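You operate a simulated robot arm through the tools that you are given. There is no shell and no other tool. Be economical: measure what you need, move in short steps, check, and stop when the job is done.

You run a simulated two-armed robot. Do the job below in one go: nothing can be reset, and whatever is moved stays where it is left.

## Task
Open the strip cabinet drawer, put the rag from the strip table in the strip drawer and shut the drawer again. Close the roll cabinet drawer. Take the brown block from the top of the wooden table and leave it on the table in front of the bobbins. Take the green plug from the top of the wooden table and leave it on the top of the low table. Put the red coil on the yellow shelf of the coil rack. Fetch the cardboard tube from the top of the wooden table and stand it on the board there. Open the strip cabinet door. Any order will do. Set down upright: cardboard tube.

The check looks at the end state, three seconds after you hand in, the way a careful person would. Anything else that was tipped, shoved, dropped, spilled or broken makes it a failure.

## Robot
Two 7-joint arms with fingered hands on one trunk, on a base that drives. Base frame: it is fixed to the floor where the robot stands at the start and does not move with it; the origin is under the middle of the robot, x ahead of it, y to its left, z up. Lengths are in cm, angles in rad, forces in N, time in s.
The left shoulder is at the start at [7.7, 12.5, 102.4], the right one opposite. With the tool pointing down near the work surface each hand reaches from about 48 to 88 cm from the robot's upright axis, wherever it stands, measured 20 degrees to its own side. Places, roughly: board [-675, 525, 75]; brown block (2x4x5 cm) [-750, 530, 80]; cardboard tube (10x10x20 cm) [-620, 530, 90]; green plug (4x4x4 cm) [-700, 520, 80]; rag (8x6x3 cm) [70, -20, 80]; red coil [-650, 525, 75]; roll cabinet drawer [-410, 40, 60]; strip cabinet door [60, 0, 30]; strip cabinet drawer [70, 0, 60]; strip drawer inside [80, 0, 50]; table in front of the bobbins (44x17 cm) [-668, 524, 80]; top of the low table [-660, 110, 70]; yellow shelf of the coil rack [-210, 520, 40]. Payload 4 kg a hand.
The TCP of each hand is the grasp point between the finger pads, 2.9 cm short of the fingertips. In the tool frame z runs along the fingers and y along their closing line. Largest opening 10 cm; the body of the gripper starts 3.4 cm behind the TCP. The gripper is a hand of 5 fingers: y runs from the thumb to the fingers, the wrist lies at [-1.5, -10.5, -17.7] in the tool frame, and closing takes about 1.5 s.
Orientation is that of the tool frame in the base frame, as [roll, pitch, yaw] about the fixed x, y, z axes, in that order (R = Rz(yaw) Ry(pitch) Rx(roll)). With the fingers straight down and the wrist toward the robot, the tool's x, y and z point along [0, 1, 0], [1, 0, 0] and [0, 0, -1] of the base frame.

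## Interface
- The arms move only by the tool step_arm. It takes "left_deltas", "right_deltas" or both (then of equal length, played together; a hand with none holds still); each is a list of rows, each a list of 7 numbers: the shift along the tool's x, y, z in units of 300 mm (1.0 is 300 mm), then the turn, a rotation vector about the tool's x, y, z in units of 90 degrees (1.0 is 90 degrees), then the finger opening in cm, from 0 to 10. In form: [[tx, ty, tz, ax, ay, az, fingers], ...]. A call has 1 to 12 rows; each row is the pose to reach, as a shift and turn from the pose commanded when the call began, along the tool's axes at that moment. A call with a number of a shift or a turn outside -1 to 1 is refused whole. A row lasts 0.2 s, in which the tool goes at most 5 cm and 0.15 rad; a call with a longer step from one row to the next is refused whole, and so is a gripper value outside its range. A pose out of reach is approached as far as the arm can. The call stops where the force on the tool passes 40 N (or 10 N more than at its start, if that is more) or the arm is blocked; 0.2 s more then pass. The fingers move at their own pace (about 4.5 cm/s each) and stop on an object; they squeeze with about 24 N. The grip force told is the motor's: it shows also when the fingers shut on nothing. Time passes only in rows, and 0.2 s behind the last, so rows that repeat a pose let the fingers close. It gives the time, the measured TCP pose, the force on the tool (base axes), the opening and the grip force at its end, in the units of the frame above (readings bear some noise), with the torque about the TCP (base axes, N m) and any sound that the robot's microphone picked up.
- Cameras (640 x 400 px; columns grow to the right, rows downward): "scene" is now at [18.15, 2.17, 115.15]; the picture's right is [0.26, -0.97, -0.00], its down [-0.53, -0.14, -0.83] and it looks along [0.81, 0.21, -0.55] (base axes); focal length 214 px, centre (320, 200). "left" rides on the left gripper at [-6.6, -8.6, -12.1] in its tool frame; the picture's right is [-0.76, -0.31, 0.58], its down [0.59, -0.70, 0.40] and it looks along [0.28, 0.64, 0.71] (tool axes); focal length 247 px, centre (320, 200). "right" rides on the right gripper at [6.6, -8.6, -12.1] in its tool frame; the picture's right is [-0.76, 0.31, -0.58], its down [-0.59, -0.70, 0.40] and it looks along [-0.28, 0.64, 0.71] (tool axes); focal length 247 px, centre (320, 200).
- get_image(camera): a new picture of that camera. It takes no simulated time.
- lift_body(by): slides the trunk up (or, below 0, down) by that many cm; the arms and the scene camera ride with it, the base frame stays. It gives what a move gives, with no picture.
- roll_base(legs): drives the robot by 1 to 6 legs, each [ahead, turn to the left] in cm and rad, along the robot's own axes; the way and the turn of a leg run together, so that a leg with both is an arc; at most 150 cm and 3.142 rad a leg. The arms and the cameras ride along, it lands a little off, and it stops where it bumps. It gives what a move gives.
- grasp_type(shape, hand): the hand has 5 fingers and takes this shape, open, in about a second: jaw (thumb against the fingers, like two jaws); tri (thumb and two fingers); tip (a fingertip pinch); poke (one finger out to press); point (the index stretched); flat (the hand flat); cup (the hand cupped); fist (a fist). The gripper value then closes the fingers along that shape, each until it touches; the sizes above hold for jaw. It gives what a move gives, with no picture.
- head_to(pan, tilt): turns the head with the scene camera to pan (to the left, within 1.396 rad either way) and tilt (down, from -0.506 to 1.204), counted from straight ahead of the robot. It gives what a move gives.
- pixel_to_xyz(camera, pixels): there is no depth. For up to 12 entries [column, row, z] of the newest picture of that camera ("zoom" is the newest enlarged one), the place [x, y] in the base frame at which the ray of that pixel passes the height z, good to about 0.2 cm. It takes no simulated time.
- enlarge(camera, box): a new picture of the part [left, top, right, bottom] of that camera's present view, enlarged. It takes no simulated time.
- close_job(): hands the job in; it is judged then, once.

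Go step by step. Measure first, check grasps and placings, and put right what went wrong. The budget is 138 turns and 160 pictures, counting those below and the enlarged ones. Unless the task says otherwise, let go and move clear before handing in.

The tools are called after "Call:" as a command line: name --argument value ..., lists and objects as JSON in quotes. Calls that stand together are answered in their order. step_arm: Moves the arms, as the interface text tells. Its arguments: {"type":"object","properties":{"left_deltas":{"type":"array","items":{"type":"array","items":{"type":"number"}}},"right_deltas":{"type":"array","items":{"type":"array","items":{"type":"number"}}}},"required":[]} The other tools are called the same way: lift_body (by) slides the trunk up or down; grasp_type (shape, hand) gives the hand a shape; roll_base (legs) drives the base; head_to (pan, tilt) turns the head that bears the scene camera; get_image (camera) takes a picture; pixel_to_xyz (camera, pixels) gives the place at which the rays of pixels pass given heights; enlarge (camera, box) takes an enlarged picture of a part of a camera's view; close_job () hands the job in.

At the start:

```text
t: 0.0
left_tcp_pos: [52.5, 22.36, 108.2]
left_tcp_rot: [-3.14, -0.001, 1.57]
left_wrist_force: [0.3, -0.6, -0.2]
left_ft_torque: [-0.01, 0.0, 0.02]
left_gripper_width: 9.96
left_finger_force: 0.0
left_shape: jaw
right_tcp_pos: [56.89, -18.11, 98.73]
right_tcp_rot: [3.141, 0.0, 1.572]
right_wrist_force: [0.7, -0.4, -0.7]
right_ft_torque: [0.01, -0.02, 0.0]
right_gripper_width: 9.98
right_finger_force: 0.0
right_shape: jaw
trunk travel left (down, up): [-22.5, 52.2]
robot x, y, heading: [0.32, 0.13, -0.003]
head pan, tilt: [0.26, 0.586]
```

scene: 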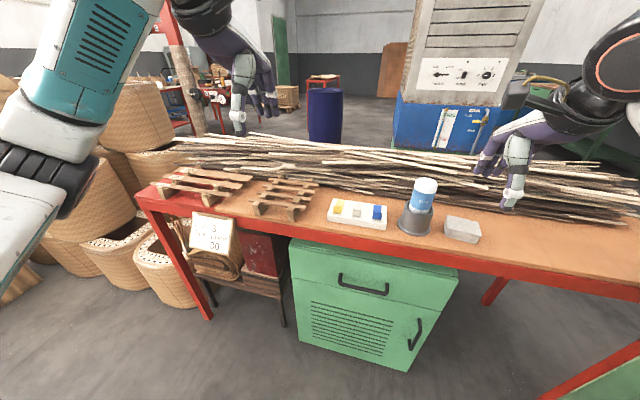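
right: 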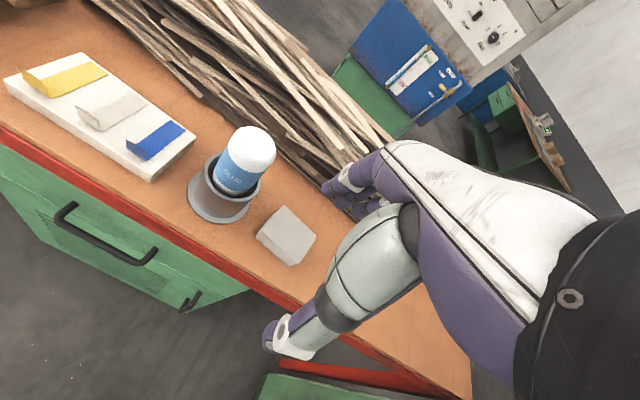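
left: 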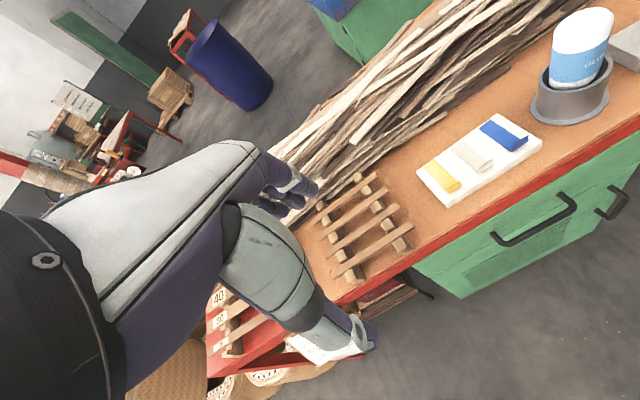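

The scene shows the green cabinet ahead, with the drawer handle near (363,285), the door handle near (415,333) and the grey rag near (462,229). I'll measure these first.

Call:
head_to --pan 0 --tilt 0.75

Call:
get_image --camera "scene"

Call:
enlarge --camera "scene" --box '[200, 130, 440, 280]'

```text
t: 0.8
left_tcp_pos: [52.39, 22.27, 108.16]
left_tcp_rot: [-3.14, 0.001, 1.571]
left_wrist_force: [-0.4, 0.3, 0.3]
left_ft_torque: [0.04, 0.02, 0.01]
left_gripper_width: 9.98
left_finger_force: 0.0
left_shape: jaw
right_tcp_pos: [56.82, -18.15, 98.76]
right_tcp_rot: [-3.139, -0.001, 1.57]
right_wrist_force: [-0.1, 1.0, 0.2]
right_ft_torque: [0.01, -0.03, -0.04]
right_gripper_width: 10.0
right_finger_force: 0.0
right_shape: jaw
trunk travel left (down, up): [-22.5, 52.2]
robot x, y, heading: [0.04, -0.52, 0.001]
head pan, tilt: [0.0, 0.75]
```

```text
156 pictures are left
```

scene: 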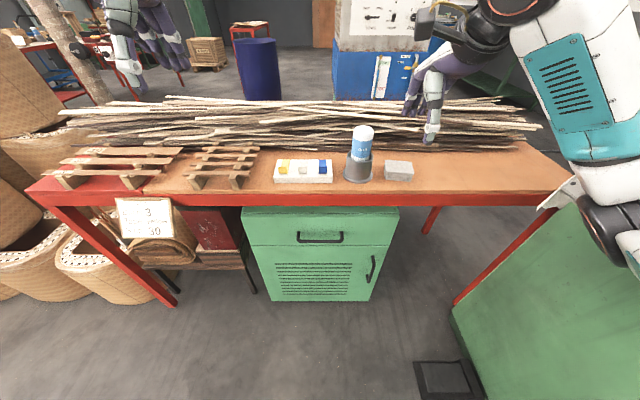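

```text
2.67 times, centred on (320, 205) of scene
```

zoom: 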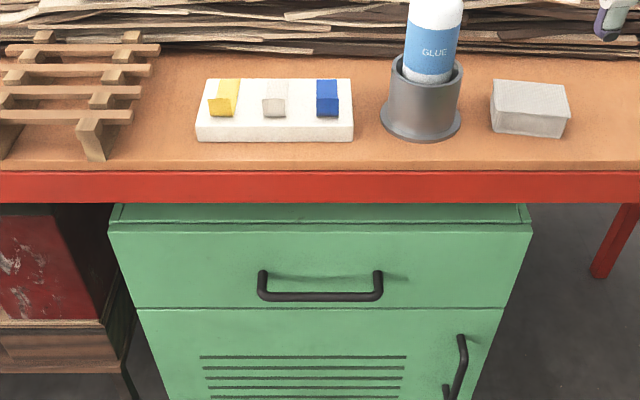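

The zoom shows the handle bar at (262..383, 296), the rag at (490-570, 82-137) and the table edge at row 170. I'll get their candidate positions at several heights.

Call:
pixel_to_xyz --camera "zoom" --pixels '[[262, 296, 60], [382, 296, 60], [320, 296, 55], [320, 222, 66], [320, 222, 70], [320, 168, 75], [320, 168, 80], [492, 132, 76], [562, 137, 76], [492, 82, 80], [462, 345, 50], [446, 395, 40]]'

Call:
get_image --camera "right"

```text
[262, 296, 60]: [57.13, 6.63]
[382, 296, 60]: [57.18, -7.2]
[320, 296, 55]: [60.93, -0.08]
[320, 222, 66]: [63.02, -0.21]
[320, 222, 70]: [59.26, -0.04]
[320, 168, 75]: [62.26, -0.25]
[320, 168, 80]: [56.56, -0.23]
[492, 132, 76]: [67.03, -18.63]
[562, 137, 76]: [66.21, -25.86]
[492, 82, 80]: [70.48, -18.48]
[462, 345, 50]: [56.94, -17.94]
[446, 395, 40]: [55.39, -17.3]
```

```text
154 pictures are left
```

right: 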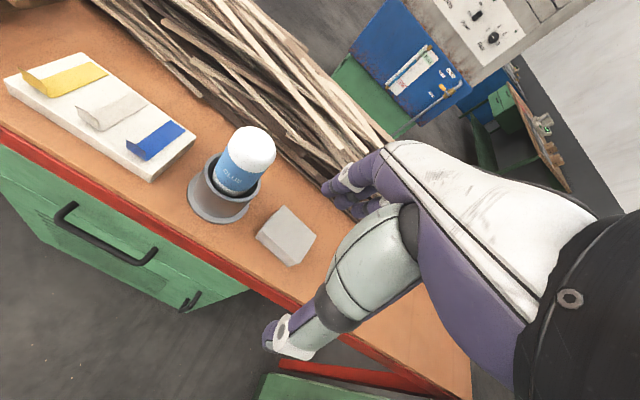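

I can cross-check the depths with the right camera: handle ends at (70,212) and (140,262), rag bottom corner at (292,265).

Call:
pixel_to_xyz --camera "right" --pixels '[[62, 218, 60], [140, 263, 60], [62, 218, 55], [140, 263, 55], [292, 265, 76], [256, 236, 76], [292, 265, 80], [256, 236, 80], [185, 310, 50], [185, 310, 45], [239, 290, 75], [239, 290, 80]]'

Call:
enlarge --camera "right" --box '[0, 160, 320, 360]'

```text
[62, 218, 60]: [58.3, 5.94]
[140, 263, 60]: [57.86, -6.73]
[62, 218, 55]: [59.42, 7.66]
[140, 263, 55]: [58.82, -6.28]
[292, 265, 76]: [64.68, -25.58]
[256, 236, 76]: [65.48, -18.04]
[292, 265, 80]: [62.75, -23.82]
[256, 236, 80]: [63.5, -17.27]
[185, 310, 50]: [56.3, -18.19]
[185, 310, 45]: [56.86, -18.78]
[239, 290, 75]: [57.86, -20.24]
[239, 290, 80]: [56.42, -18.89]
```

```text
2.00 times, centred on (160, 260) of right
```

zoom: 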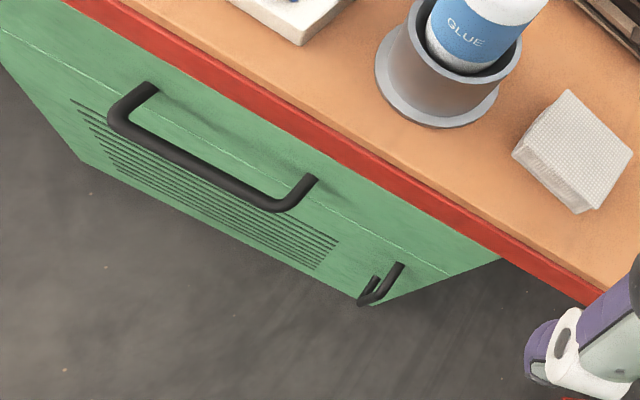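

The handle bar triangulates to about x 58.4, z 58.3, y ±6.7. The rag height is less certain, so I'll query its corners in the right zoom (front bottom (580,213), left bottom (514,157), top corners (568,91), (632,147)).

Call:
pixel_to_xyz --camera "zoom" --pixels '[[580, 213, 77], [580, 213, 79], [514, 157, 77], [514, 157, 79], [568, 91, 80], [568, 91, 82], [632, 150, 80], [632, 150, 82], [470, 237, 77], [470, 237, 79]]'

Call:
pixel_to_xyz --camera "scene" --pixels '[[384.5, 179, 77], [384.5, 179, 79], [412, 181, 77], [412, 181, 79], [384.5, 161, 80], [384.5, 161, 82], [413, 162, 80], [413, 162, 82], [384, 194, 77], [384, 194, 79]]'

Call:
enlarge --camera "scene" --box '[340, 140, 436, 200]'

```text
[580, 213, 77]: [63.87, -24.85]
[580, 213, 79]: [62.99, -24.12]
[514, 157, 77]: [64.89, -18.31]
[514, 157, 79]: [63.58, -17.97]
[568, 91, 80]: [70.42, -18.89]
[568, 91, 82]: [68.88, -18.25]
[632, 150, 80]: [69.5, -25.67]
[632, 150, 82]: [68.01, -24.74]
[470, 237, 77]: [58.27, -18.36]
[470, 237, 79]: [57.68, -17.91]
```

```text
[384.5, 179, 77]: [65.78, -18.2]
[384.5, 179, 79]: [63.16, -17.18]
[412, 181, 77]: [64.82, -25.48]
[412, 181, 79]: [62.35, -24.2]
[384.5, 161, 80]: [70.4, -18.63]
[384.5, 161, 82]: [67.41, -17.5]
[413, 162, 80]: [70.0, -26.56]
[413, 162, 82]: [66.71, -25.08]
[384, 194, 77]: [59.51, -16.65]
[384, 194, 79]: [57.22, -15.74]
```

```text
6.67 times, centred on (388, 170) of scene
```

zoom: 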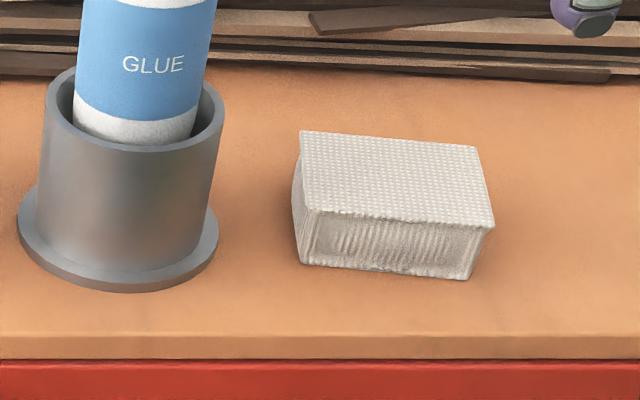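

The table top is at about z 77.7, and the rag is centred near (67, -21.7) with its top at about 80.5. I'll move the right hand over the rag and partly down, with the opening at 8.

Call:
step_arm --right_deltas '[[-0.06, 0.12, 0, 0, 0, 0, 8], [-0.12, 0.24, 0, 0, 0, 0, 8], [-0.12, 0.34, 0, 0, 0, 0, 8], [-0.12, 0.34, 0.15, 0, 0, 0, 8], [-0.12, 0.34, 0.3, 0, 0, 0, 8]]'

Call:
get_image --camera "scene"

Call:
get_image --camera "right"

```text
t: 2.0
left_tcp_pos: [52.53, 22.3, 108.1]
left_tcp_rot: [-3.139, 0.001, 1.57]
left_wrist_force: [-0.4, -0.3, -0.3]
left_ft_torque: [0.01, -0.01, 0.02]
left_gripper_width: 9.99
left_finger_force: 0.0
left_shape: jaw
right_tcp_pos: [67.15, -21.75, 89.67]
right_tcp_rot: [3.142, 0.002, 1.57]
right_wrist_force: [0.4, -0.6, 0.4]
right_ft_torque: [-0.06, 0.0, -0.01]
right_gripper_width: 8.01
right_finger_force: 0.1
right_shape: jaw
trunk travel left (down, up): [-22.5, 52.2]
robot x, y, heading: [0.59, 0.19, 0.007]
head pan, tilt: [0.0, 0.75]
```

```text
151 pictures are left
```

scene: 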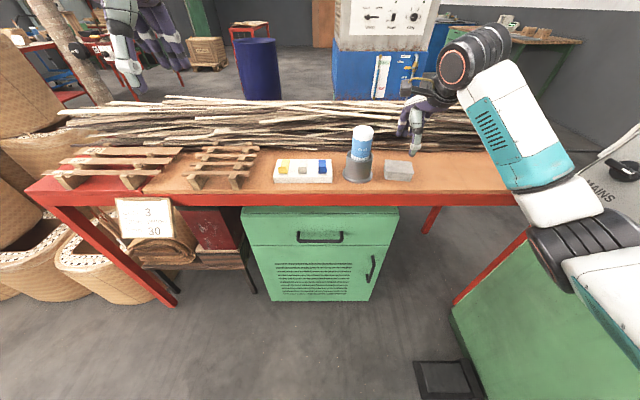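

```text
150 pictures are left
```

right: 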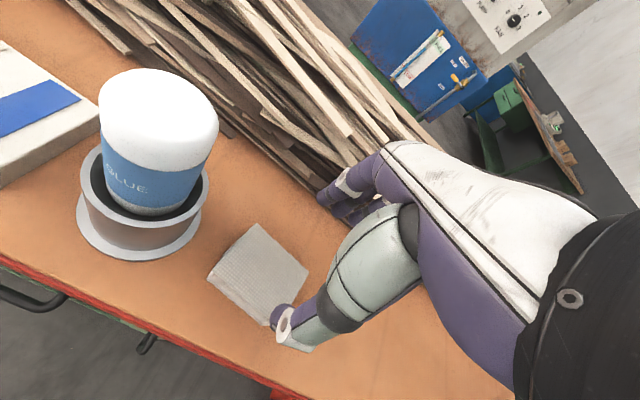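

The rag lies beneath the right hand at (258,273). I'll check its exact top corners from this close view.

Call:
pixel_to_xyz --camera "right" --pixels '[[257, 223, 80.5], [308, 268, 80.5], [208, 277, 80.5], [258, 325, 80.5], [257, 223, 81], [170, 262, 77.7]]'

Call:
enlarge --camera "right" --box '[160, 200, 352, 320]'

```text
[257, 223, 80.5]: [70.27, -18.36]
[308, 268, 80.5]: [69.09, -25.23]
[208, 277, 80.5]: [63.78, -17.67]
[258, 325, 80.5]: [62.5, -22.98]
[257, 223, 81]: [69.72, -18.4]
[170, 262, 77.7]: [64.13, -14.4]
```

```text
3.33 times, centred on (256, 260) of right
```

zoom: 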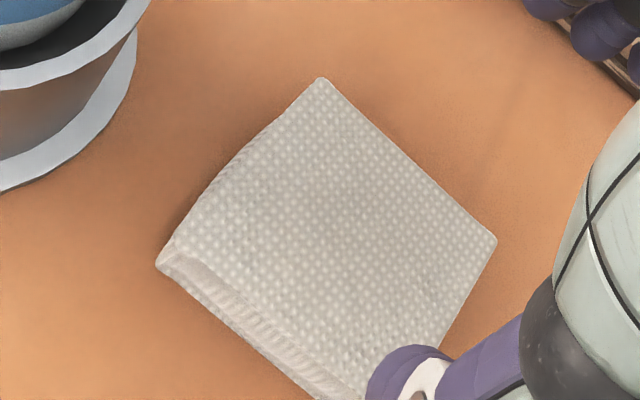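

The rag centre is (66.4,-21.4) with a yaw of about -8°. I'll align, descend and grip.

Call:
step_arm --right_deltas '[[0.01, -0.02, 0.1, 0, 0, 0.08, 8], [0.01, -0.023, 0.2, 0, 0, 0.08, 8], [0.01, -0.023, 0.28, 0, 0, 0.08, 8], [0.01, -0.023, 0.28, 0, 0, 0.08, 3], [0.01, -0.023, 0.28, 0, 0, 0.08, 3], [0.01, -0.023, 0.28, 0, 0, 0.08, 3], [0.01, -0.023, 0.28, 0, 0, 0.08, 3], [0.01, -0.023, 0.28, 0, 0, 0.08, 3]]'

Call:
get_image --camera "right"

```text
t: 3.8
left_tcp_pos: [52.51, 22.29, 108.19]
left_tcp_rot: [3.14, 0.001, 1.571]
left_wrist_force: [0.6, -0.2, -0.1]
left_ft_torque: [0.05, -0.02, 0.01]
left_gripper_width: 9.94
left_finger_force: 0.0
left_shape: jaw
right_tcp_pos: [66.28, -21.49, 81.45]
right_tcp_rot: [-3.139, 0.0, 1.445]
right_wrist_force: [-0.3, 0.1, 0.0]
right_ft_torque: [-0.01, -0.02, 0.02]
right_gripper_width: 5.52
right_finger_force: 23.0
right_shape: jaw
trunk travel left (down, up): [-22.5, 52.2]
robot x, y, heading: [0.34, -0.0, -0.0]
head pan, tilt: [0.0, 0.75]
```

```text
148 pictures are left
```

right: 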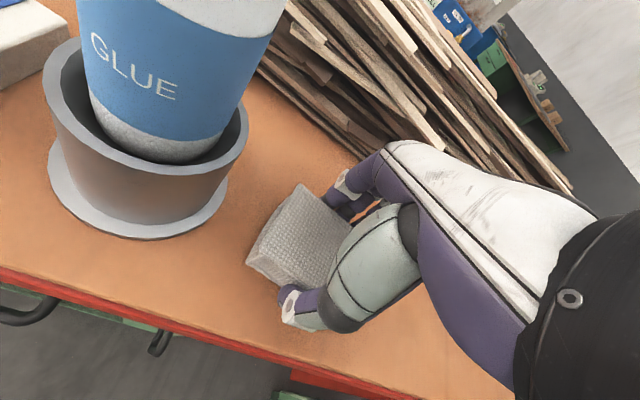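

The rag is gripped (5.5 cm, 23 N). I'll lift it, then back the base off 22 cm.

Call:
step_arm --right_deltas '[[0, 0, -0.15, 0, 0, 0, 3], [0, 0, -0.3, 0, 0, 0, 3], [0, 0, -0.45, 0, 0, 0, 3], [0, 0, -0.6, 0, 0, 0, 3], [0, 0, -0.65, 0, 0, 0, 3]]'

Call:
roll_base --legs '[[-22, 0]]'

Call:
lift_body --by -16

Call:
get_image --camera "scene"

```text
t: 5.0
left_tcp_pos: [52.59, 22.29, 108.19]
left_tcp_rot: [3.142, -0.002, 1.57]
left_wrist_force: [0.2, -0.5, 0.4]
left_ft_torque: [0.02, -0.04, 0.0]
left_gripper_width: 10.0
left_finger_force: 0.0
left_shape: jaw
right_tcp_pos: [66.29, -21.32, 100.96]
right_tcp_rot: [-3.139, 0.0, 1.444]
right_wrist_force: [0.6, 1.1, 0.1]
right_ft_torque: [-0.01, 0.01, -0.02]
right_gripper_width: 5.51
right_finger_force: 23.6
right_shape: jaw
trunk travel left (down, up): [-22.5, 52.2]
robot x, y, heading: [-0.12, -0.11, -0.001]
head pan, tilt: [0.0, 0.75]
```

```text
t: 6.7
left_tcp_pos: [30.24, 22.4, 108.18]
left_tcp_rot: [3.141, 0.0, 1.572]
left_wrist_force: [-0.3, -0.1, -0.1]
left_ft_torque: [0.03, -0.01, 0.02]
left_gripper_width: 10.0
left_finger_force: 0.1
left_shape: jaw
right_tcp_pos: [43.99, -21.37, 100.82]
right_tcp_rot: [-3.14, -0.001, 1.444]
right_wrist_force: [-0.6, -0.3, 0.9]
right_ft_torque: [-0.03, -0.02, 0.0]
right_gripper_width: 5.5
right_finger_force: 24.3
right_shape: jaw
trunk travel left (down, up): [-22.5, 52.2]
robot x, y, heading: [-22.02, -0.13, 0.005]
head pan, tilt: [0.0, 0.75]
```

```text
t: 8.5
left_tcp_pos: [30.03, 22.35, 92.29]
left_tcp_rot: [-3.14, 0.0, 1.571]
left_wrist_force: [-0.6, 0.5, 0.9]
left_ft_torque: [0.0, 0.0, -0.02]
left_gripper_width: 9.98
left_finger_force: 0.1
left_shape: jaw
right_tcp_pos: [44.09, -21.36, 85.0]
right_tcp_rot: [3.141, 0.0, 1.447]
right_wrist_force: [0.5, -0.3, -0.1]
right_ft_torque: [0.02, 0.0, 0.03]
right_gripper_width: 5.49
right_finger_force: 23.8
right_shape: jaw
trunk travel left (down, up): [-6.5, 68.2]
robot x, y, heading: [-22.15, 0.17, 0.001]
head pan, tilt: [0.0, 0.75]
```

```text
147 pictures are left
```

scene: 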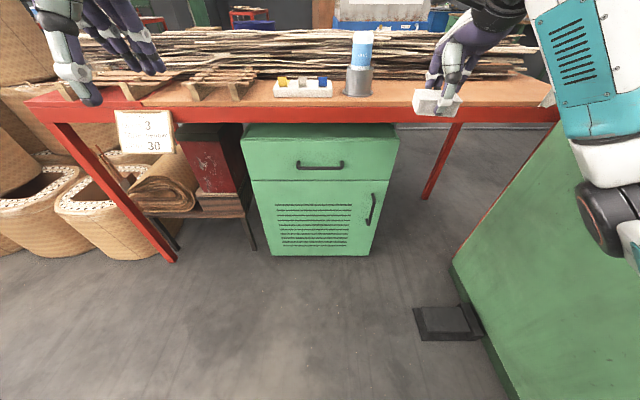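

I now know where everything stands (base at x = -22). I'll rotate the left hand to point forward, with the tool turned -90° about x, while moving toward the handle.

Call:
step_arm --left_deltas '[[-0.06, 0.01, 0.08, -0.09, 0, 0, 10], [-0.12, 0.02, 0.16, -0.18, 0, 0, 10], [-0.18, 0.03, 0.24, -0.27, 0, 0, 10], [-0.24, 0.04, 0.32, -0.36, 0, 0, 10], [-0.3, 0.05, 0.4, -0.45, 0, 0, 10], [-0.36, 0.06, 0.48, -0.54, 0, 0, 10], [-0.42, 0.07, 0.56, -0.63, 0, 0, 8], [-0.48, 0.08, 0.64, -0.72, 0, 0, 8], [-0.54, 0.09, 0.72, -0.81, 0, 0, 7], [-0.6, 0.1, 0.8, -0.9, 0, 0, 7], [-0.67, 0.11, 0.88, -0.95, 0, 0, 7], [-0.745, 0.12, 0.96, -1.0, 0, 0, 7]]'

Call:
get_image --camera "scene"

Call:
get_image --camera "left"

```text
t: 11.1
left_tcp_pos: [33.64, -0.05, 63.27]
left_tcp_rot: [1.571, 0.0, 1.569]
left_wrist_force: [0.5, 0.5, -0.1]
left_ft_torque: [-0.01, 0.02, 0.01]
left_gripper_width: 7.01
left_finger_force: 0.1
left_shape: jaw
left hand out of reach, approached as far as the arm can: row 3, 4, 5, 6, 7
right_tcp_pos: [44.18, -21.58, 84.85]
right_tcp_rot: [-3.14, 0.0, 1.446]
right_wrist_force: [0.4, 0.7, -0.3]
right_ft_torque: [-0.03, 0.03, 0.0]
right_gripper_width: 5.53
right_finger_force: 23.5
right_shape: jaw
trunk travel left (down, up): [-6.5, 68.2]
robot x, y, heading: [-22.25, 0.13, 0.002]
head pan, tilt: [0.0, 0.75]
```

```text
146 pictures are left
```

scene: 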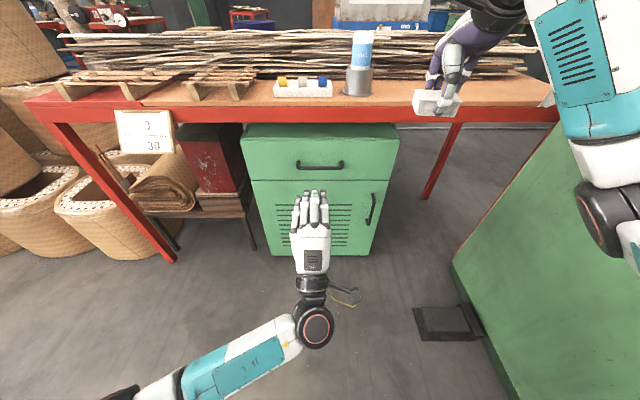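

```text
145 pictures are left
```

left: 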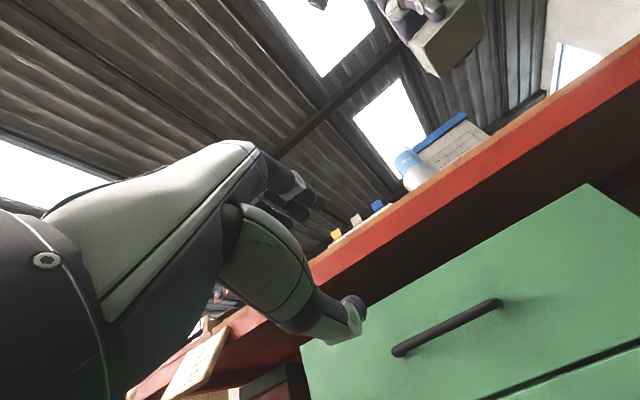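

The left hand is now horizontal at (33.6, 0, 63.3). I'll re-measure the handle from the lower scene view, bar (298..343,166), and from the left camera.

Call:
enlarge --camera "scene" --box '[240, 120, 400, 220]'

Call:
pixel_to_xyz --camera "left" --pixels '[[396, 353, 57], [396, 353, 58], [396, 353, 59], [498, 304, 57], [498, 304, 58], [498, 304, 59]]'

Call:
pixel_to_xyz --camera "scene" --pixels '[[299, 167, 57], [299, 167, 58], [299, 167, 59], [342, 167, 58], [372, 208, 46], [372, 208, 44], [374, 195, 50], [370, 222, 40]]'

```text
4.00 times, centred on (320, 170) of scene
```

zoom: 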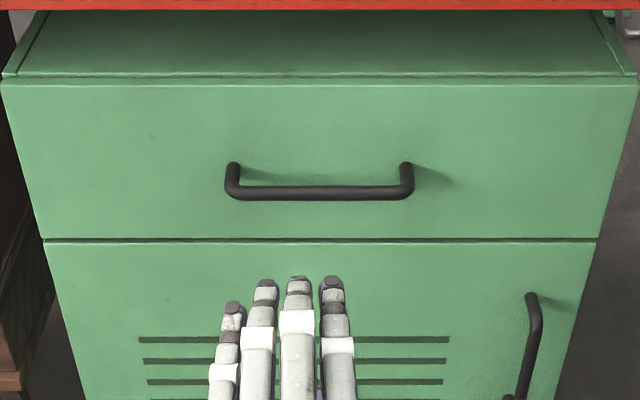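

```text
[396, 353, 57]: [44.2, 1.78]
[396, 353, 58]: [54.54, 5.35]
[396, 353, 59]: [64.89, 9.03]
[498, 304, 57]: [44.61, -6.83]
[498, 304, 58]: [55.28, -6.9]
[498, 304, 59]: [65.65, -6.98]
```

```text
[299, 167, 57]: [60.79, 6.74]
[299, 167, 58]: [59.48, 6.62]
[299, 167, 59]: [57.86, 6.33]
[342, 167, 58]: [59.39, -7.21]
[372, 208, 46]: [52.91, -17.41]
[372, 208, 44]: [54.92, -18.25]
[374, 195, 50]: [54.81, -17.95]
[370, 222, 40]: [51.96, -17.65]
```

Bar at x 58.9, z 58.4; face at x about 62.8. I'll align vertically, move in until the TCP is at x 58.3, then close.

Call:
step_arm --left_deltas '[[0, -0.1, 0.1, 0, 0, 0, 7], [0, -0.162, 0.25, 0, 0, 0, 7], [0, -0.162, 0.4, 0, 0, 0, 7], [0, -0.162, 0.55, 0, 0, 0, 7], [0, -0.162, 0.7, 0, 0, 0, 7], [0, -0.162, 0.8, 0, 0, 0, 7], [0, -0.162, 0.82, 0, 0, 0, 7], [0, -0.162, 0.82, 0, 0, 0, 0], [0, -0.162, 0.82, 0, 0, 0, 0], [0, -0.162, 0.82, 0, 0, 0, 0], [0, -0.162, 0.82, 0, 0, 0, 0], [0, -0.162, 0.82, 0, 0, 0, 0]]'

Call:
get_image --camera "left"

```text
t: 13.7
left_tcp_pos: [58.52, -0.09, 58.53]
left_tcp_rot: [1.571, 0.0, 1.57]
left_wrist_force: [1.5, -0.1, 0.5]
left_ft_torque: [0.14, -0.01, 0.0]
left_gripper_width: 0.01
left_finger_force: 20.5
left_shape: jaw
right_tcp_pos: [43.97, -21.41, 84.9]
right_tcp_rot: [-3.139, 0.001, 1.446]
right_wrist_force: [0.0, -0.3, -1.2]
right_ft_torque: [0.04, 0.0, -0.02]
right_gripper_width: 5.54
right_finger_force: 23.7
right_shape: jaw
trunk travel left (down, up): [-6.5, 68.2]
robot x, y, heading: [-22.23, -0.26, -0.001]
head pan, tilt: [0.0, 0.75]
```

```text
143 pictures are left
```

left: 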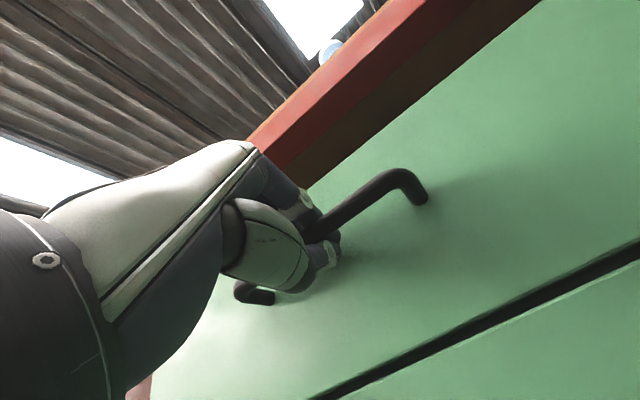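

The fingers seem closed around the bar at (320,235). I'll pull 6 cm and check.

Call:
step_arm --left_deltas '[[0, 0, -0.05, 0, 0, 0, 0], [0, 0, -0.1, 0, 0, 0, 0], [0, 0, -0.15, 0, 0, 0, 0], [0, 0, -0.2, 0, 0, 0, 0]]'

Call:
get_image --camera "scene"

```text
t: 14.7
left_tcp_pos: [52.44, -0.04, 58.47]
left_tcp_rot: [1.573, -0.002, 1.571]
left_wrist_force: [-0.3, -0.8, 0.9]
left_ft_torque: [0.16, -0.03, 0.04]
left_gripper_width: 0.0
left_finger_force: 24.0
left_shape: jaw
right_tcp_pos: [44.01, -21.44, 84.85]
right_tcp_rot: [-3.139, -0.001, 1.446]
right_wrist_force: [0.5, 0.2, -0.4]
right_ft_torque: [0.03, -0.02, 0.03]
right_gripper_width: 5.54
right_finger_force: 23.8
right_shape: jaw
trunk travel left (down, up): [-6.5, 68.2]
robot x, y, heading: [-22.38, -0.04, -0.0]
head pan, tilt: [0.0, 0.75]
```

```text
142 pictures are left
```

scene: 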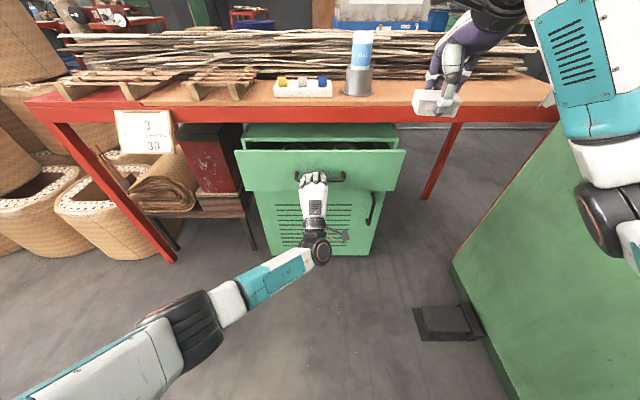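

The drawer moves. I'll pull another 18 cm.

Call:
step_arm --left_deltas '[[0, 0, -0.07, 0, 0, 0, 0], [0, 0, -0.14, 0, 0, 0, 0], [0, 0, -0.21, 0, 0, 0, 0], [0, 0, -0.28, 0, 0, 0, 0], [0, 0, -0.35, 0, 0, 0, 0], [0, 0, -0.42, 0, 0, 0, 0], [0, 0, -0.49, 0, 0, 0, 0], [0, 0, -0.56, 0, 0, 0, 0], [0, 0, -0.6, 0, 0, 0, 0]]'

Call:
get_image --camera "scene"

```text
t: 16.7
left_tcp_pos: [34.42, -0.09, 58.57]
left_tcp_rot: [1.572, -0.001, 1.569]
left_wrist_force: [-0.2, -1.8, -3.3]
left_ft_torque: [0.12, -0.03, 0.0]
left_gripper_width: 0.0
left_finger_force: 23.5
left_shape: jaw
right_tcp_pos: [44.17, -21.53, 84.86]
right_tcp_rot: [-3.139, 0.001, 1.444]
right_wrist_force: [0.7, 0.1, 0.0]
right_ft_torque: [0.01, 0.01, -0.01]
right_gripper_width: 5.5
right_finger_force: 24.6
right_shape: jaw
trunk travel left (down, up): [-6.5, 68.2]
robot x, y, heading: [-22.03, -0.02, 0.001]
head pan, tilt: [0.0, 0.75]
```

```text
141 pictures are left
```

scene: 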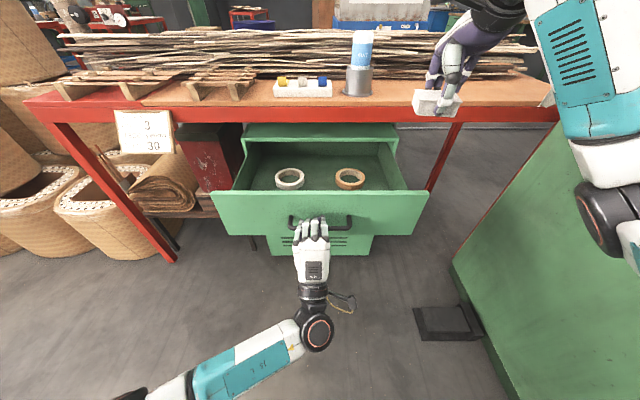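

The drawer is open 24 cm and holds two tape rolls at (290,179) and (350,179). I'll measure the free floor space.

Call:
enlarge --camera "scene" --box '[208, 120, 432, 260]'

Call:
pixel_to_xyz --camera "scene" --pixels '[[290, 190, 51], [290, 169, 52], [350, 189, 51], [305, 180, 51], [336, 180, 51], [320, 190, 51], [320, 192, 64], [240, 189, 51], [400, 189, 51], [216, 192, 64], [423, 192, 64]]'

```text
2.86 times, centred on (320, 190) of scene
```

zoom: 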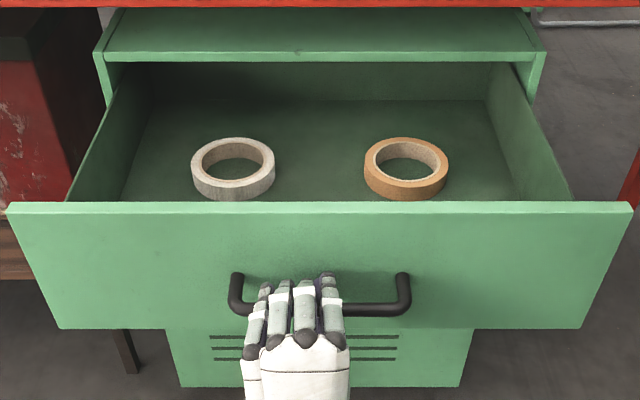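

```text
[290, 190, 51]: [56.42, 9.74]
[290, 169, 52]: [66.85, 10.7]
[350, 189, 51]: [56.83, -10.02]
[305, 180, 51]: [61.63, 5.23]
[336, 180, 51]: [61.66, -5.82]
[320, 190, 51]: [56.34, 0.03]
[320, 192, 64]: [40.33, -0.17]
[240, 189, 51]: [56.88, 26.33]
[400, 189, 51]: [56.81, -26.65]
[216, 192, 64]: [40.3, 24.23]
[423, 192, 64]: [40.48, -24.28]
```

The free floor is in front of and between the rolls. I'll bring the rag over (49.5, 0) and lower it to TCP z 60.

Call:
step_arm --right_deltas '[[0.14, 0.02, 0.05, 0, 0, -0.02, 3], [0.28, 0.04, 0.1, 0, 0, -0.04, 3], [0.42, 0.06, 0.15, 0, 0, -0.06, 3], [0.56, 0.08, 0.2, 0, 0, -0.08, 3], [0.7, 0.09, 0.25, 0, 0, -0.08, 3], [0.731, 0.093, 0.35, 0, 0, -0.08, 3], [0.731, 0.093, 0.48, 0, 0, -0.08, 3], [0.731, 0.093, 0.6, 0, 0, -0.08, 3], [0.731, 0.093, 0.72, 0, 0, -0.08, 3], [0.731, 0.093, 0.8, 0, 0, -0.08, 3]]'

Call:
get_image --camera "scene"

Call:
get_image --camera "right"

```text
t: 18.9
left_tcp_pos: [34.34, -0.04, 58.47]
left_tcp_rot: [1.573, 0.0, 1.572]
left_wrist_force: [0.2, -2.5, -4.2]
left_ft_torque: [0.1, 0.02, 0.0]
left_gripper_width: 0.01
left_finger_force: 23.9
left_shape: jaw
right_tcp_pos: [49.52, 0.17, 60.91]
right_tcp_rot: [-3.141, -0.001, 1.57]
right_wrist_force: [0.1, 0.0, 0.2]
right_ft_torque: [-0.03, 0.02, -0.01]
right_gripper_width: 5.51
right_finger_force: 24.2
right_shape: jaw
trunk travel left (down, up): [-6.5, 68.2]
robot x, y, heading: [-22.29, -0.31, -0.001]
head pan, tilt: [0.0, 0.75]
```

```text
139 pictures are left
```

scene: 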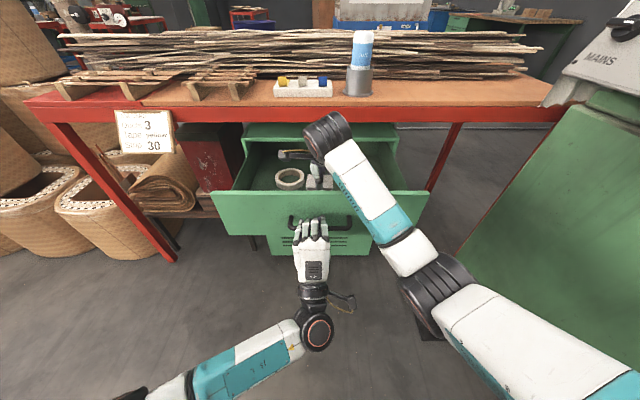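

```text
138 pictures are left
```

right: 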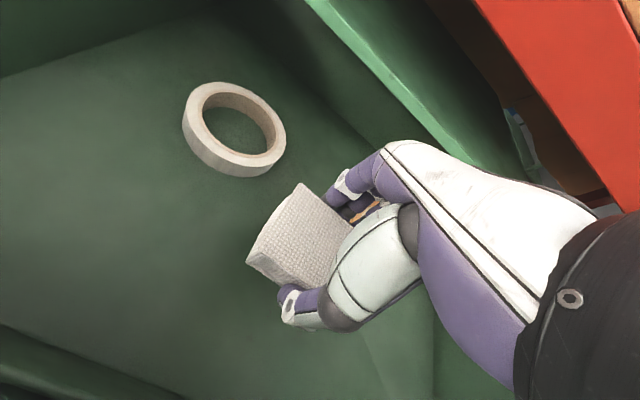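

The rag is over clear floor, so I'll lower it gradually while watching force.

Call:
step_arm --right_deltas '[[0, 0, 0.04, 0, 0, 0, 3], [0, 0, 0.08, 0, 0, 0, 3], [0, 0, 0.11, 0, 0, 0, 3]]'

Call:
get_image --camera "right"

```text
t: 19.7
left_tcp_pos: [34.48, -0.01, 58.45]
left_tcp_rot: [1.572, 0.0, 1.571]
left_wrist_force: [-0.2, -2.7, -4.5]
left_ft_torque: [0.09, -0.01, 0.05]
left_gripper_width: 0.02
left_finger_force: 24.0
left_shape: jaw
right_tcp_pos: [49.55, -0.02, 57.69]
right_tcp_rot: [-3.14, 0.0, 1.574]
right_wrist_force: [-0.5, 0.1, -0.1]
right_ft_torque: [0.03, 0.03, 0.02]
right_gripper_width: 5.53
right_finger_force: 24.5
right_shape: jaw
trunk travel left (down, up): [-6.5, 68.2]
robot x, y, heading: [-21.83, -0.43, -0.0]
head pan, tilt: [0.0, 0.75]
```

```text
137 pictures are left
```

right: 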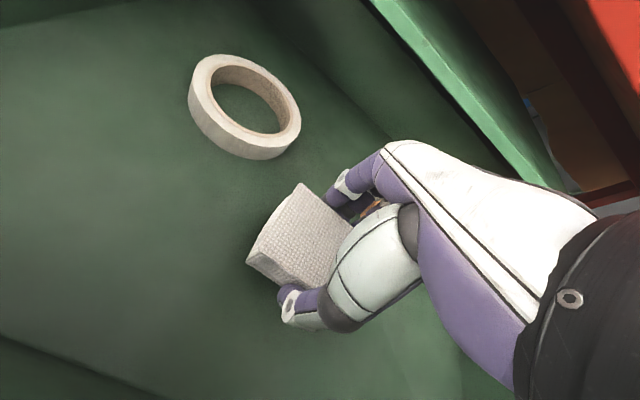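

No contact yet, so I'll compare the tape-roll position from this camera with the scene estimate to get the floor height.

Call:
pixel_to_xyz --camera "right" --pixels '[[245, 107, 50], [245, 107, 52], [245, 107, 54], [245, 107, 48]]'

Call:
pixel_to_xyz --camera "scene" --pixels '[[290, 179, 50], [290, 179, 52], [290, 179, 54], [290, 179, 48]]'

```text
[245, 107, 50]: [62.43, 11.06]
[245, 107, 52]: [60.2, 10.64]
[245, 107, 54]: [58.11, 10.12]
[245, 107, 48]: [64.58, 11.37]
```

```text
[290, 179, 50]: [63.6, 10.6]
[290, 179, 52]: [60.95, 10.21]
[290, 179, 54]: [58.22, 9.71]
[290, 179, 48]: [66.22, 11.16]
```

The rim is around z 54, so the floor is around 52. I'll lower 1.8 cm more and release.

Call:
step_arm --right_deltas '[[0, 0, 0.03, 0, 0, 0, 3], [0, 0, 0.06, 0, 0, 0, 3], [0, 0, 0.06, 0, 0, 0, 3]]'

Call:
get_image --camera "right"

```text
t: 20.5
left_tcp_pos: [34.31, -0.01, 58.49]
left_tcp_rot: [1.571, 0.0, 1.573]
left_wrist_force: [-0.3, -2.0, -4.2]
left_ft_torque: [0.09, -0.05, 0.03]
left_gripper_width: 0.0
left_finger_force: 23.8
left_shape: jaw
right_tcp_pos: [49.61, 0.08, 55.83]
right_tcp_rot: [-3.138, 0.0, 1.571]
right_wrist_force: [0.2, 0.6, 1.2]
right_ft_torque: [-0.03, 0.03, -0.01]
right_gripper_width: 5.48
right_finger_force: 24.4
right_shape: jaw
trunk travel left (down, up): [-6.5, 68.2]
robot x, y, heading: [-22.42, 0.2, 0.001]
head pan, tilt: [0.0, 0.75]
```

```text
136 pictures are left
```

right: 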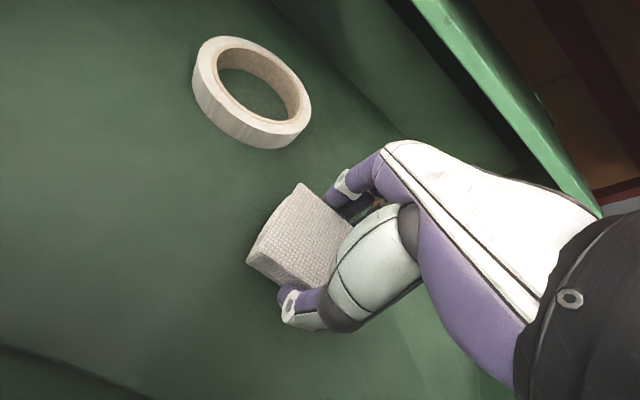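

Still no contact. I'll go down another 1.5 cm, open to 8 and rise.

Call:
step_arm --right_deltas '[[0, 0, 0.02, 0, 0, 0, 3], [0, 0, 0.035, 0, 0, 0, 3], [0, 0, 0.05, 0, 0, 0, 3]]'

```text
t: 21.2
left_tcp_pos: [34.48, -0.07, 58.57]
left_tcp_rot: [1.574, -0.003, 1.569]
left_wrist_force: [5.1, -1.7, -1.3]
left_ft_torque: [0.12, -0.01, -0.01]
left_gripper_width: 0.0
left_finger_force: 24.0
left_shape: jaw
right_tcp_pos: [49.74, 0.23, 55.58]
right_tcp_rot: [3.121, -0.006, 1.572]
right_wrist_force: [-4.8, -1.9, 16.0]
right_ft_torque: [-0.02, 0.61, 0.05]
right_gripper_width: 5.49
right_finger_force: 24.2
right_shape: jaw
trunk travel left (down, up): [-6.5, 68.2]
robot x, y, heading: [-22.41, -0.2, -0.0]
head pan, tilt: [0.0, 0.75]
stopped in row 3 (right hand): the force on the tool passed its limit at 44 N (the readings are from after the stop); the commanded pose is now the measured one
```

The rag touched the floor at TCP 55.6. I'll open the hand and lift straight up.

Call:
step_arm --right_deltas '[[0, 0, 0, 0, 0, 0, 8], [0, 0, 0, 0, 0, 0, 8], [0, 0, 0, 0, 0, 0, 8], [0, 0, -0.05, 0, 0, 0, 8], [0, 0, -0.2, 0, 0, 0, 8], [0, 0, -0.35, 0, 0, 0, 8], [0, 0, -0.5, 0, 0, 0, 8], [0, 0, -0.65, 0, 0, 0, 8], [0, -0.1, -0.8, 0, 0, 0, 8], [-0.15, -0.15, -0.9, 0, 0, 0, 8], [-0.3, -0.2, -0.95, 0, 0, 0, 8], [-0.45, -0.25, -0.95, 0, 0, 0, 8]]'

Call:
step_arm --right_deltas '[[-0.1, -0.05, 0, 0, 0, 0, 8], [-0.24, -0.1, 0, 0, 0, 0, 8], [-0.38, -0.15, 0, 0, 0, 0, 8]]'

Call:
enlarge --camera "scene" --box '[208, 120, 432, 260]'

```text
refused: row 9 steps farther than a row can; nothing moved
```

```text
t: 21.8
left_tcp_pos: [34.15, -0.0, 58.4]
left_tcp_rot: [1.572, -0.002, 1.571]
left_wrist_force: [-5.4, 4.1, 4.7]
left_ft_torque: [0.15, -0.01, 0.09]
left_gripper_width: 0.01
left_finger_force: 24.0
left_shape: jaw
right_tcp_pos: [47.43, -5.92, 55.5]
right_tcp_rot: [3.12, -0.008, 1.574]
right_wrist_force: [6.9, -4.6, 4.6]
right_ft_torque: [0.41, 1.0, 0.49]
right_gripper_width: 7.95
right_finger_force: 0.0
right_shape: jaw
trunk travel left (down, up): [-6.5, 68.2]
robot x, y, heading: [-22.37, 0.18, -0.005]
head pan, tilt: [0.0, 0.75]
stopped in row 2 (right hand): the force on the tool passed its limit at 53 N (the readings are from after the stop); the commanded pose is now the measured one
```

```text
2.86 times, centred on (320, 190) of scene
```

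zoom: 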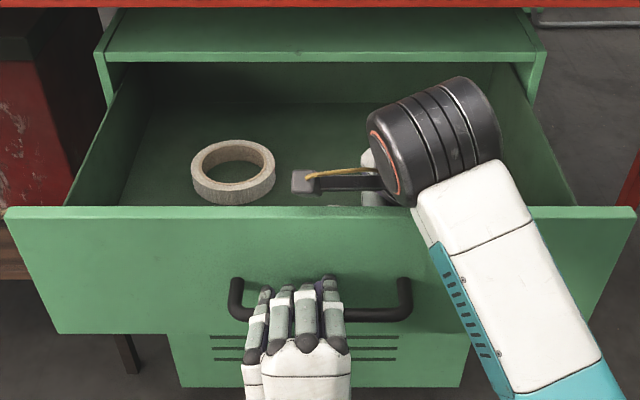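

My first call was refused, and the second, which depended on it, still ran sideways and stopped on contact at (47.4,-5.9). I'll look before moving and won't chain dependent moves again.

Call:
get_image --camera "right"

```text
134 pictures are left
```

right: 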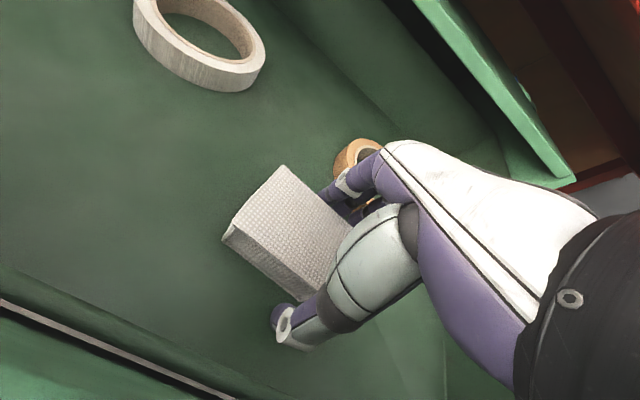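

The rag is on the drawer floor and the brown roll looks upright. I'll lift the open hand straight up.

Call:
step_arm --right_deltas '[[0, 0, -0.03, 0, 0, 0, 9], [0, 0, -0.1, 0, 0, 0, 9], [0, 0, -0.25, 0, 0, 0, 9], [0, 0, -0.4, 0, 0, 0, 9], [0, 0, -0.55, 0, 0, 0, 9], [0, 0, -0.7, 0, 0, 0, 9], [0, 0, -0.82, 0, 0, 0, 9]]'

Call:
get_image --camera "right"

```text
t: 23.4
left_tcp_pos: [34.11, -0.21, 58.33]
left_tcp_rot: [1.573, -0.001, 1.566]
left_wrist_force: [-1.1, 2.6, 5.7]
left_ft_torque: [0.15, 0.03, 0.0]
left_gripper_width: 0.02
left_finger_force: 24.4
left_shape: jaw
right_tcp_pos: [46.78, -6.07, 80.09]
right_tcp_rot: [3.124, -0.01, 1.572]
right_wrist_force: [-0.1, 0.3, 0.3]
right_ft_torque: [-0.02, 0.0, 0.02]
right_gripper_width: 8.98
right_finger_force: 0.1
right_shape: jaw
trunk travel left (down, up): [-6.5, 68.2]
robot x, y, heading: [-22.51, 0.07, -0.003]
head pan, tilt: [0.0, 0.75]
```

```text
133 pictures are left
```

right: 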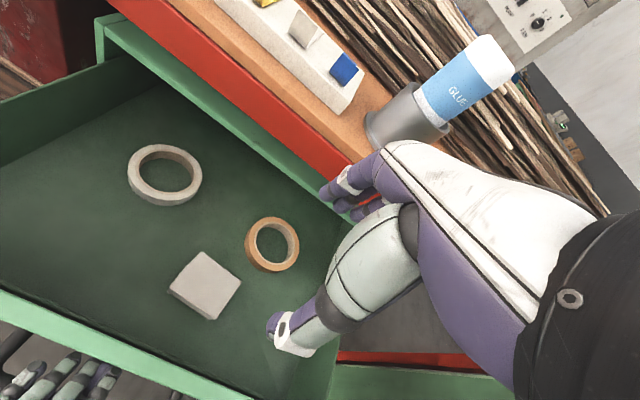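

The rag lies flat in the drawer and both rolls are fine. I'll push the drawer shut with the left hand (24.3 cm).

Call:
step_arm --left_deltas '[[0, 0, 0.08, 0, 0, 0, 0], [0, 0, 0.16, 0, 0, 0, 0], [0, 0, 0.24, 0, 0, 0, 0], [0, 0, 0.32, 0, 0, 0, 0], [0, 0, 0.4, 0, 0, 0, 0], [0, 0, 0.48, 0, 0, 0, 0], [0, 0, 0.56, 0, 0, 0, 0], [0, 0, 0.64, 0, 0, 0, 0], [0, 0, 0.72, 0, 0, 0, 0], [0, 0, 0.77, 0, 0, 0, 0], [0, 0, 0.8, 0, 0, 0, 0], [0, 0, 0.82, 0, 0, 0, 0]]'

Call:
get_image --camera "scene"

```text
t: 26.0
left_tcp_pos: [58.76, -0.12, 58.19]
left_tcp_rot: [1.574, -0.001, 1.569]
left_wrist_force: [1.4, 2.1, 6.1]
left_ft_torque: [0.15, 0.06, -0.04]
left_gripper_width: 0.0
left_finger_force: 24.2
left_shape: jaw
right_tcp_pos: [46.85, -5.98, 80.1]
right_tcp_rot: [3.121, -0.009, 1.575]
right_wrist_force: [0.2, -0.1, 0.4]
right_ft_torque: [0.0, -0.02, 0.03]
right_gripper_width: 8.97
right_finger_force: 0.0
right_shape: jaw
trunk travel left (down, up): [-6.5, 68.2]
robot x, y, heading: [-22.32, -0.21, 0.0]
head pan, tilt: [0.0, 0.75]
```

```text
132 pictures are left
```

scene: 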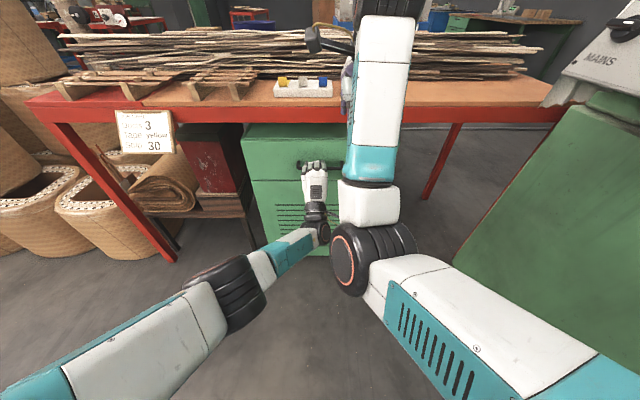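

It appears shut. I'll nudge 0.6 cm more to be sure, then open and retract the left hand.

Call:
step_arm --left_deltas '[[0, 0, 0.01, 0, 0, 0, 0], [0, 0, 0.02, 0, 0, 0, 0]]'

Call:
step_arm --left_deltas '[[0, 0, 0, 0, 0, 0, 7], [0, 0, 0, 0, 0, 0, 7], [0, 0, 0, 0, 0, 0, 7], [0, 0, 0, 0, 0, 0, 7], [0, 0, 0, 0, 0, 0, 7]]'

```text
t: 26.6
left_tcp_pos: [58.79, -0.22, 58.2]
left_tcp_rot: [1.567, -0.001, 1.57]
left_wrist_force: [-21.3, 6.6, 7.3]
left_ft_torque: [0.11, 0.04, 0.15]
left_gripper_width: 0.0
left_finger_force: 24.0
left_shape: jaw
right_tcp_pos: [46.68, -6.0, 80.32]
right_tcp_rot: [3.117, -0.008, 1.573]
right_wrist_force: [-0.2, 0.9, 0.2]
right_ft_torque: [0.02, 0.01, 0.01]
right_gripper_width: 8.99
right_finger_force: 0.1
right_shape: jaw
trunk travel left (down, up): [-6.5, 68.2]
robot x, y, heading: [-22.63, 0.07, 0.003]
head pan, tilt: [0.0, 0.75]
stopped in row 2 (left hand): the force on the tool passed its limit at 46 N (the readings are from after the stop); the commanded pose is now the measured one
```

```text
t: 27.8
left_tcp_pos: [58.74, -0.31, 58.17]
left_tcp_rot: [1.572, -0.003, 1.565]
left_wrist_force: [-33.9, -2.7, 1.4]
left_ft_torque: [0.03, 0.23, -0.11]
left_gripper_width: 6.57
left_finger_force: 0.1
left_shape: jaw
right_tcp_pos: [46.66, -6.07, 80.24]
right_tcp_rot: [3.118, -0.007, 1.574]
right_wrist_force: [1.5, 0.0, -0.8]
right_ft_torque: [0.01, -0.04, -0.01]
right_gripper_width: 8.97
right_finger_force: 0.0
right_shape: jaw
trunk travel left (down, up): [-6.5, 68.2]
robot x, y, heading: [-22.33, -0.05, -0.001]
head pan, tilt: [0.0, 0.75]
```

The drawer met its hard stop, so it is shut. I'll retract the left hand and turn it about its pointing axis so it can take the vertical door handle, and raise and park the right hand.

Call:
step_arm --left_deltas '[[0, 0, -0.14, 0, 0, 0, 7], [0, 0, -0.28, 0, 0, 0.09, 7], [0, 0, -0.42, 0, 0, 0.18, 7], [0, -0.05, -0.56, 0, 0, 0.27, 7], [0, -0.1, -0.68, 0, 0, 0.36, 7], [0, -0.15, -0.7, 0, 0, 0.45, 7], [0, -0.2, -0.7, 0, 0, 0.54, 7], [-0.05, -0.25, -0.7, 0, 0, 0.63, 7], [-0.1, -0.3, -0.7, 0, 0, 0.72, 7], [-0.15, -0.35, -0.7, 0, 0, 0.81, 7], [-0.15, -0.4, -0.7, 0, 0, 0.9, 7], [-0.15, -0.45, -0.7, 0, 0, 0.99, 7]]' --right_deltas '[[0, 0, -0.1, 0, 0, 0, 9], [0, -0.05, -0.24, 0, 0, 0, 9], [-0.05, -0.1, -0.37, 0, 0, 0, 9], [-0.1, -0.15, -0.47, 0, 0, 0, 9], [-0.18, -0.2, -0.55, 0, 0, 0, 9], [-0.27, -0.26, -0.62, 0, 0, 0, 9], [-0.36, -0.32, -0.667, 0, 0, 0, 9], [-0.45, -0.38, -0.667, 0, 0, 0, 9], [-0.55, -0.39, -0.667, 0, 0, 0, 9], [-0.63, -0.39, -0.667, 0, 0, 0, 9], [-0.63, -0.39, -0.667, 0, 0, 0, 9], [-0.63, -0.39, -0.667, 0, 0, 0, 9]]'

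Call:
get_image --camera "scene"

```text
t: 30.4
left_tcp_pos: [37.88, -4.72, 44.5]
left_tcp_rot: [1.699, -1.557, 1.439]
left_wrist_force: [-0.2, -0.3, 0.0]
left_ft_torque: [0.0, 0.06, -0.02]
left_gripper_width: 7.0
left_finger_force: 0.1
left_shape: jaw
right_tcp_pos: [38.26, -30.2, 101.21]
right_tcp_rot: [3.122, -0.009, 1.573]
right_wrist_force: [-1.2, -0.1, 0.0]
right_ft_torque: [0.0, -0.06, -0.01]
right_gripper_width: 8.98
right_finger_force: 0.0
right_shape: jaw
right hand out of reach, approached as far as the arm can: row 1, 2, 3, 4, 5, 6, 7, 8, 9, 10, 11, 12
trunk travel left (down, up): [-6.5, 68.2]
robot x, y, heading: [-22.45, -0.26, 0.001]
head pan, tilt: [0.0, 0.75]
```

```text
131 pictures are left
```

scene: 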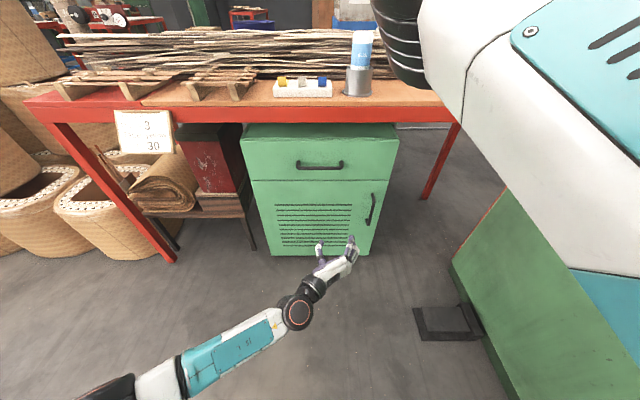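

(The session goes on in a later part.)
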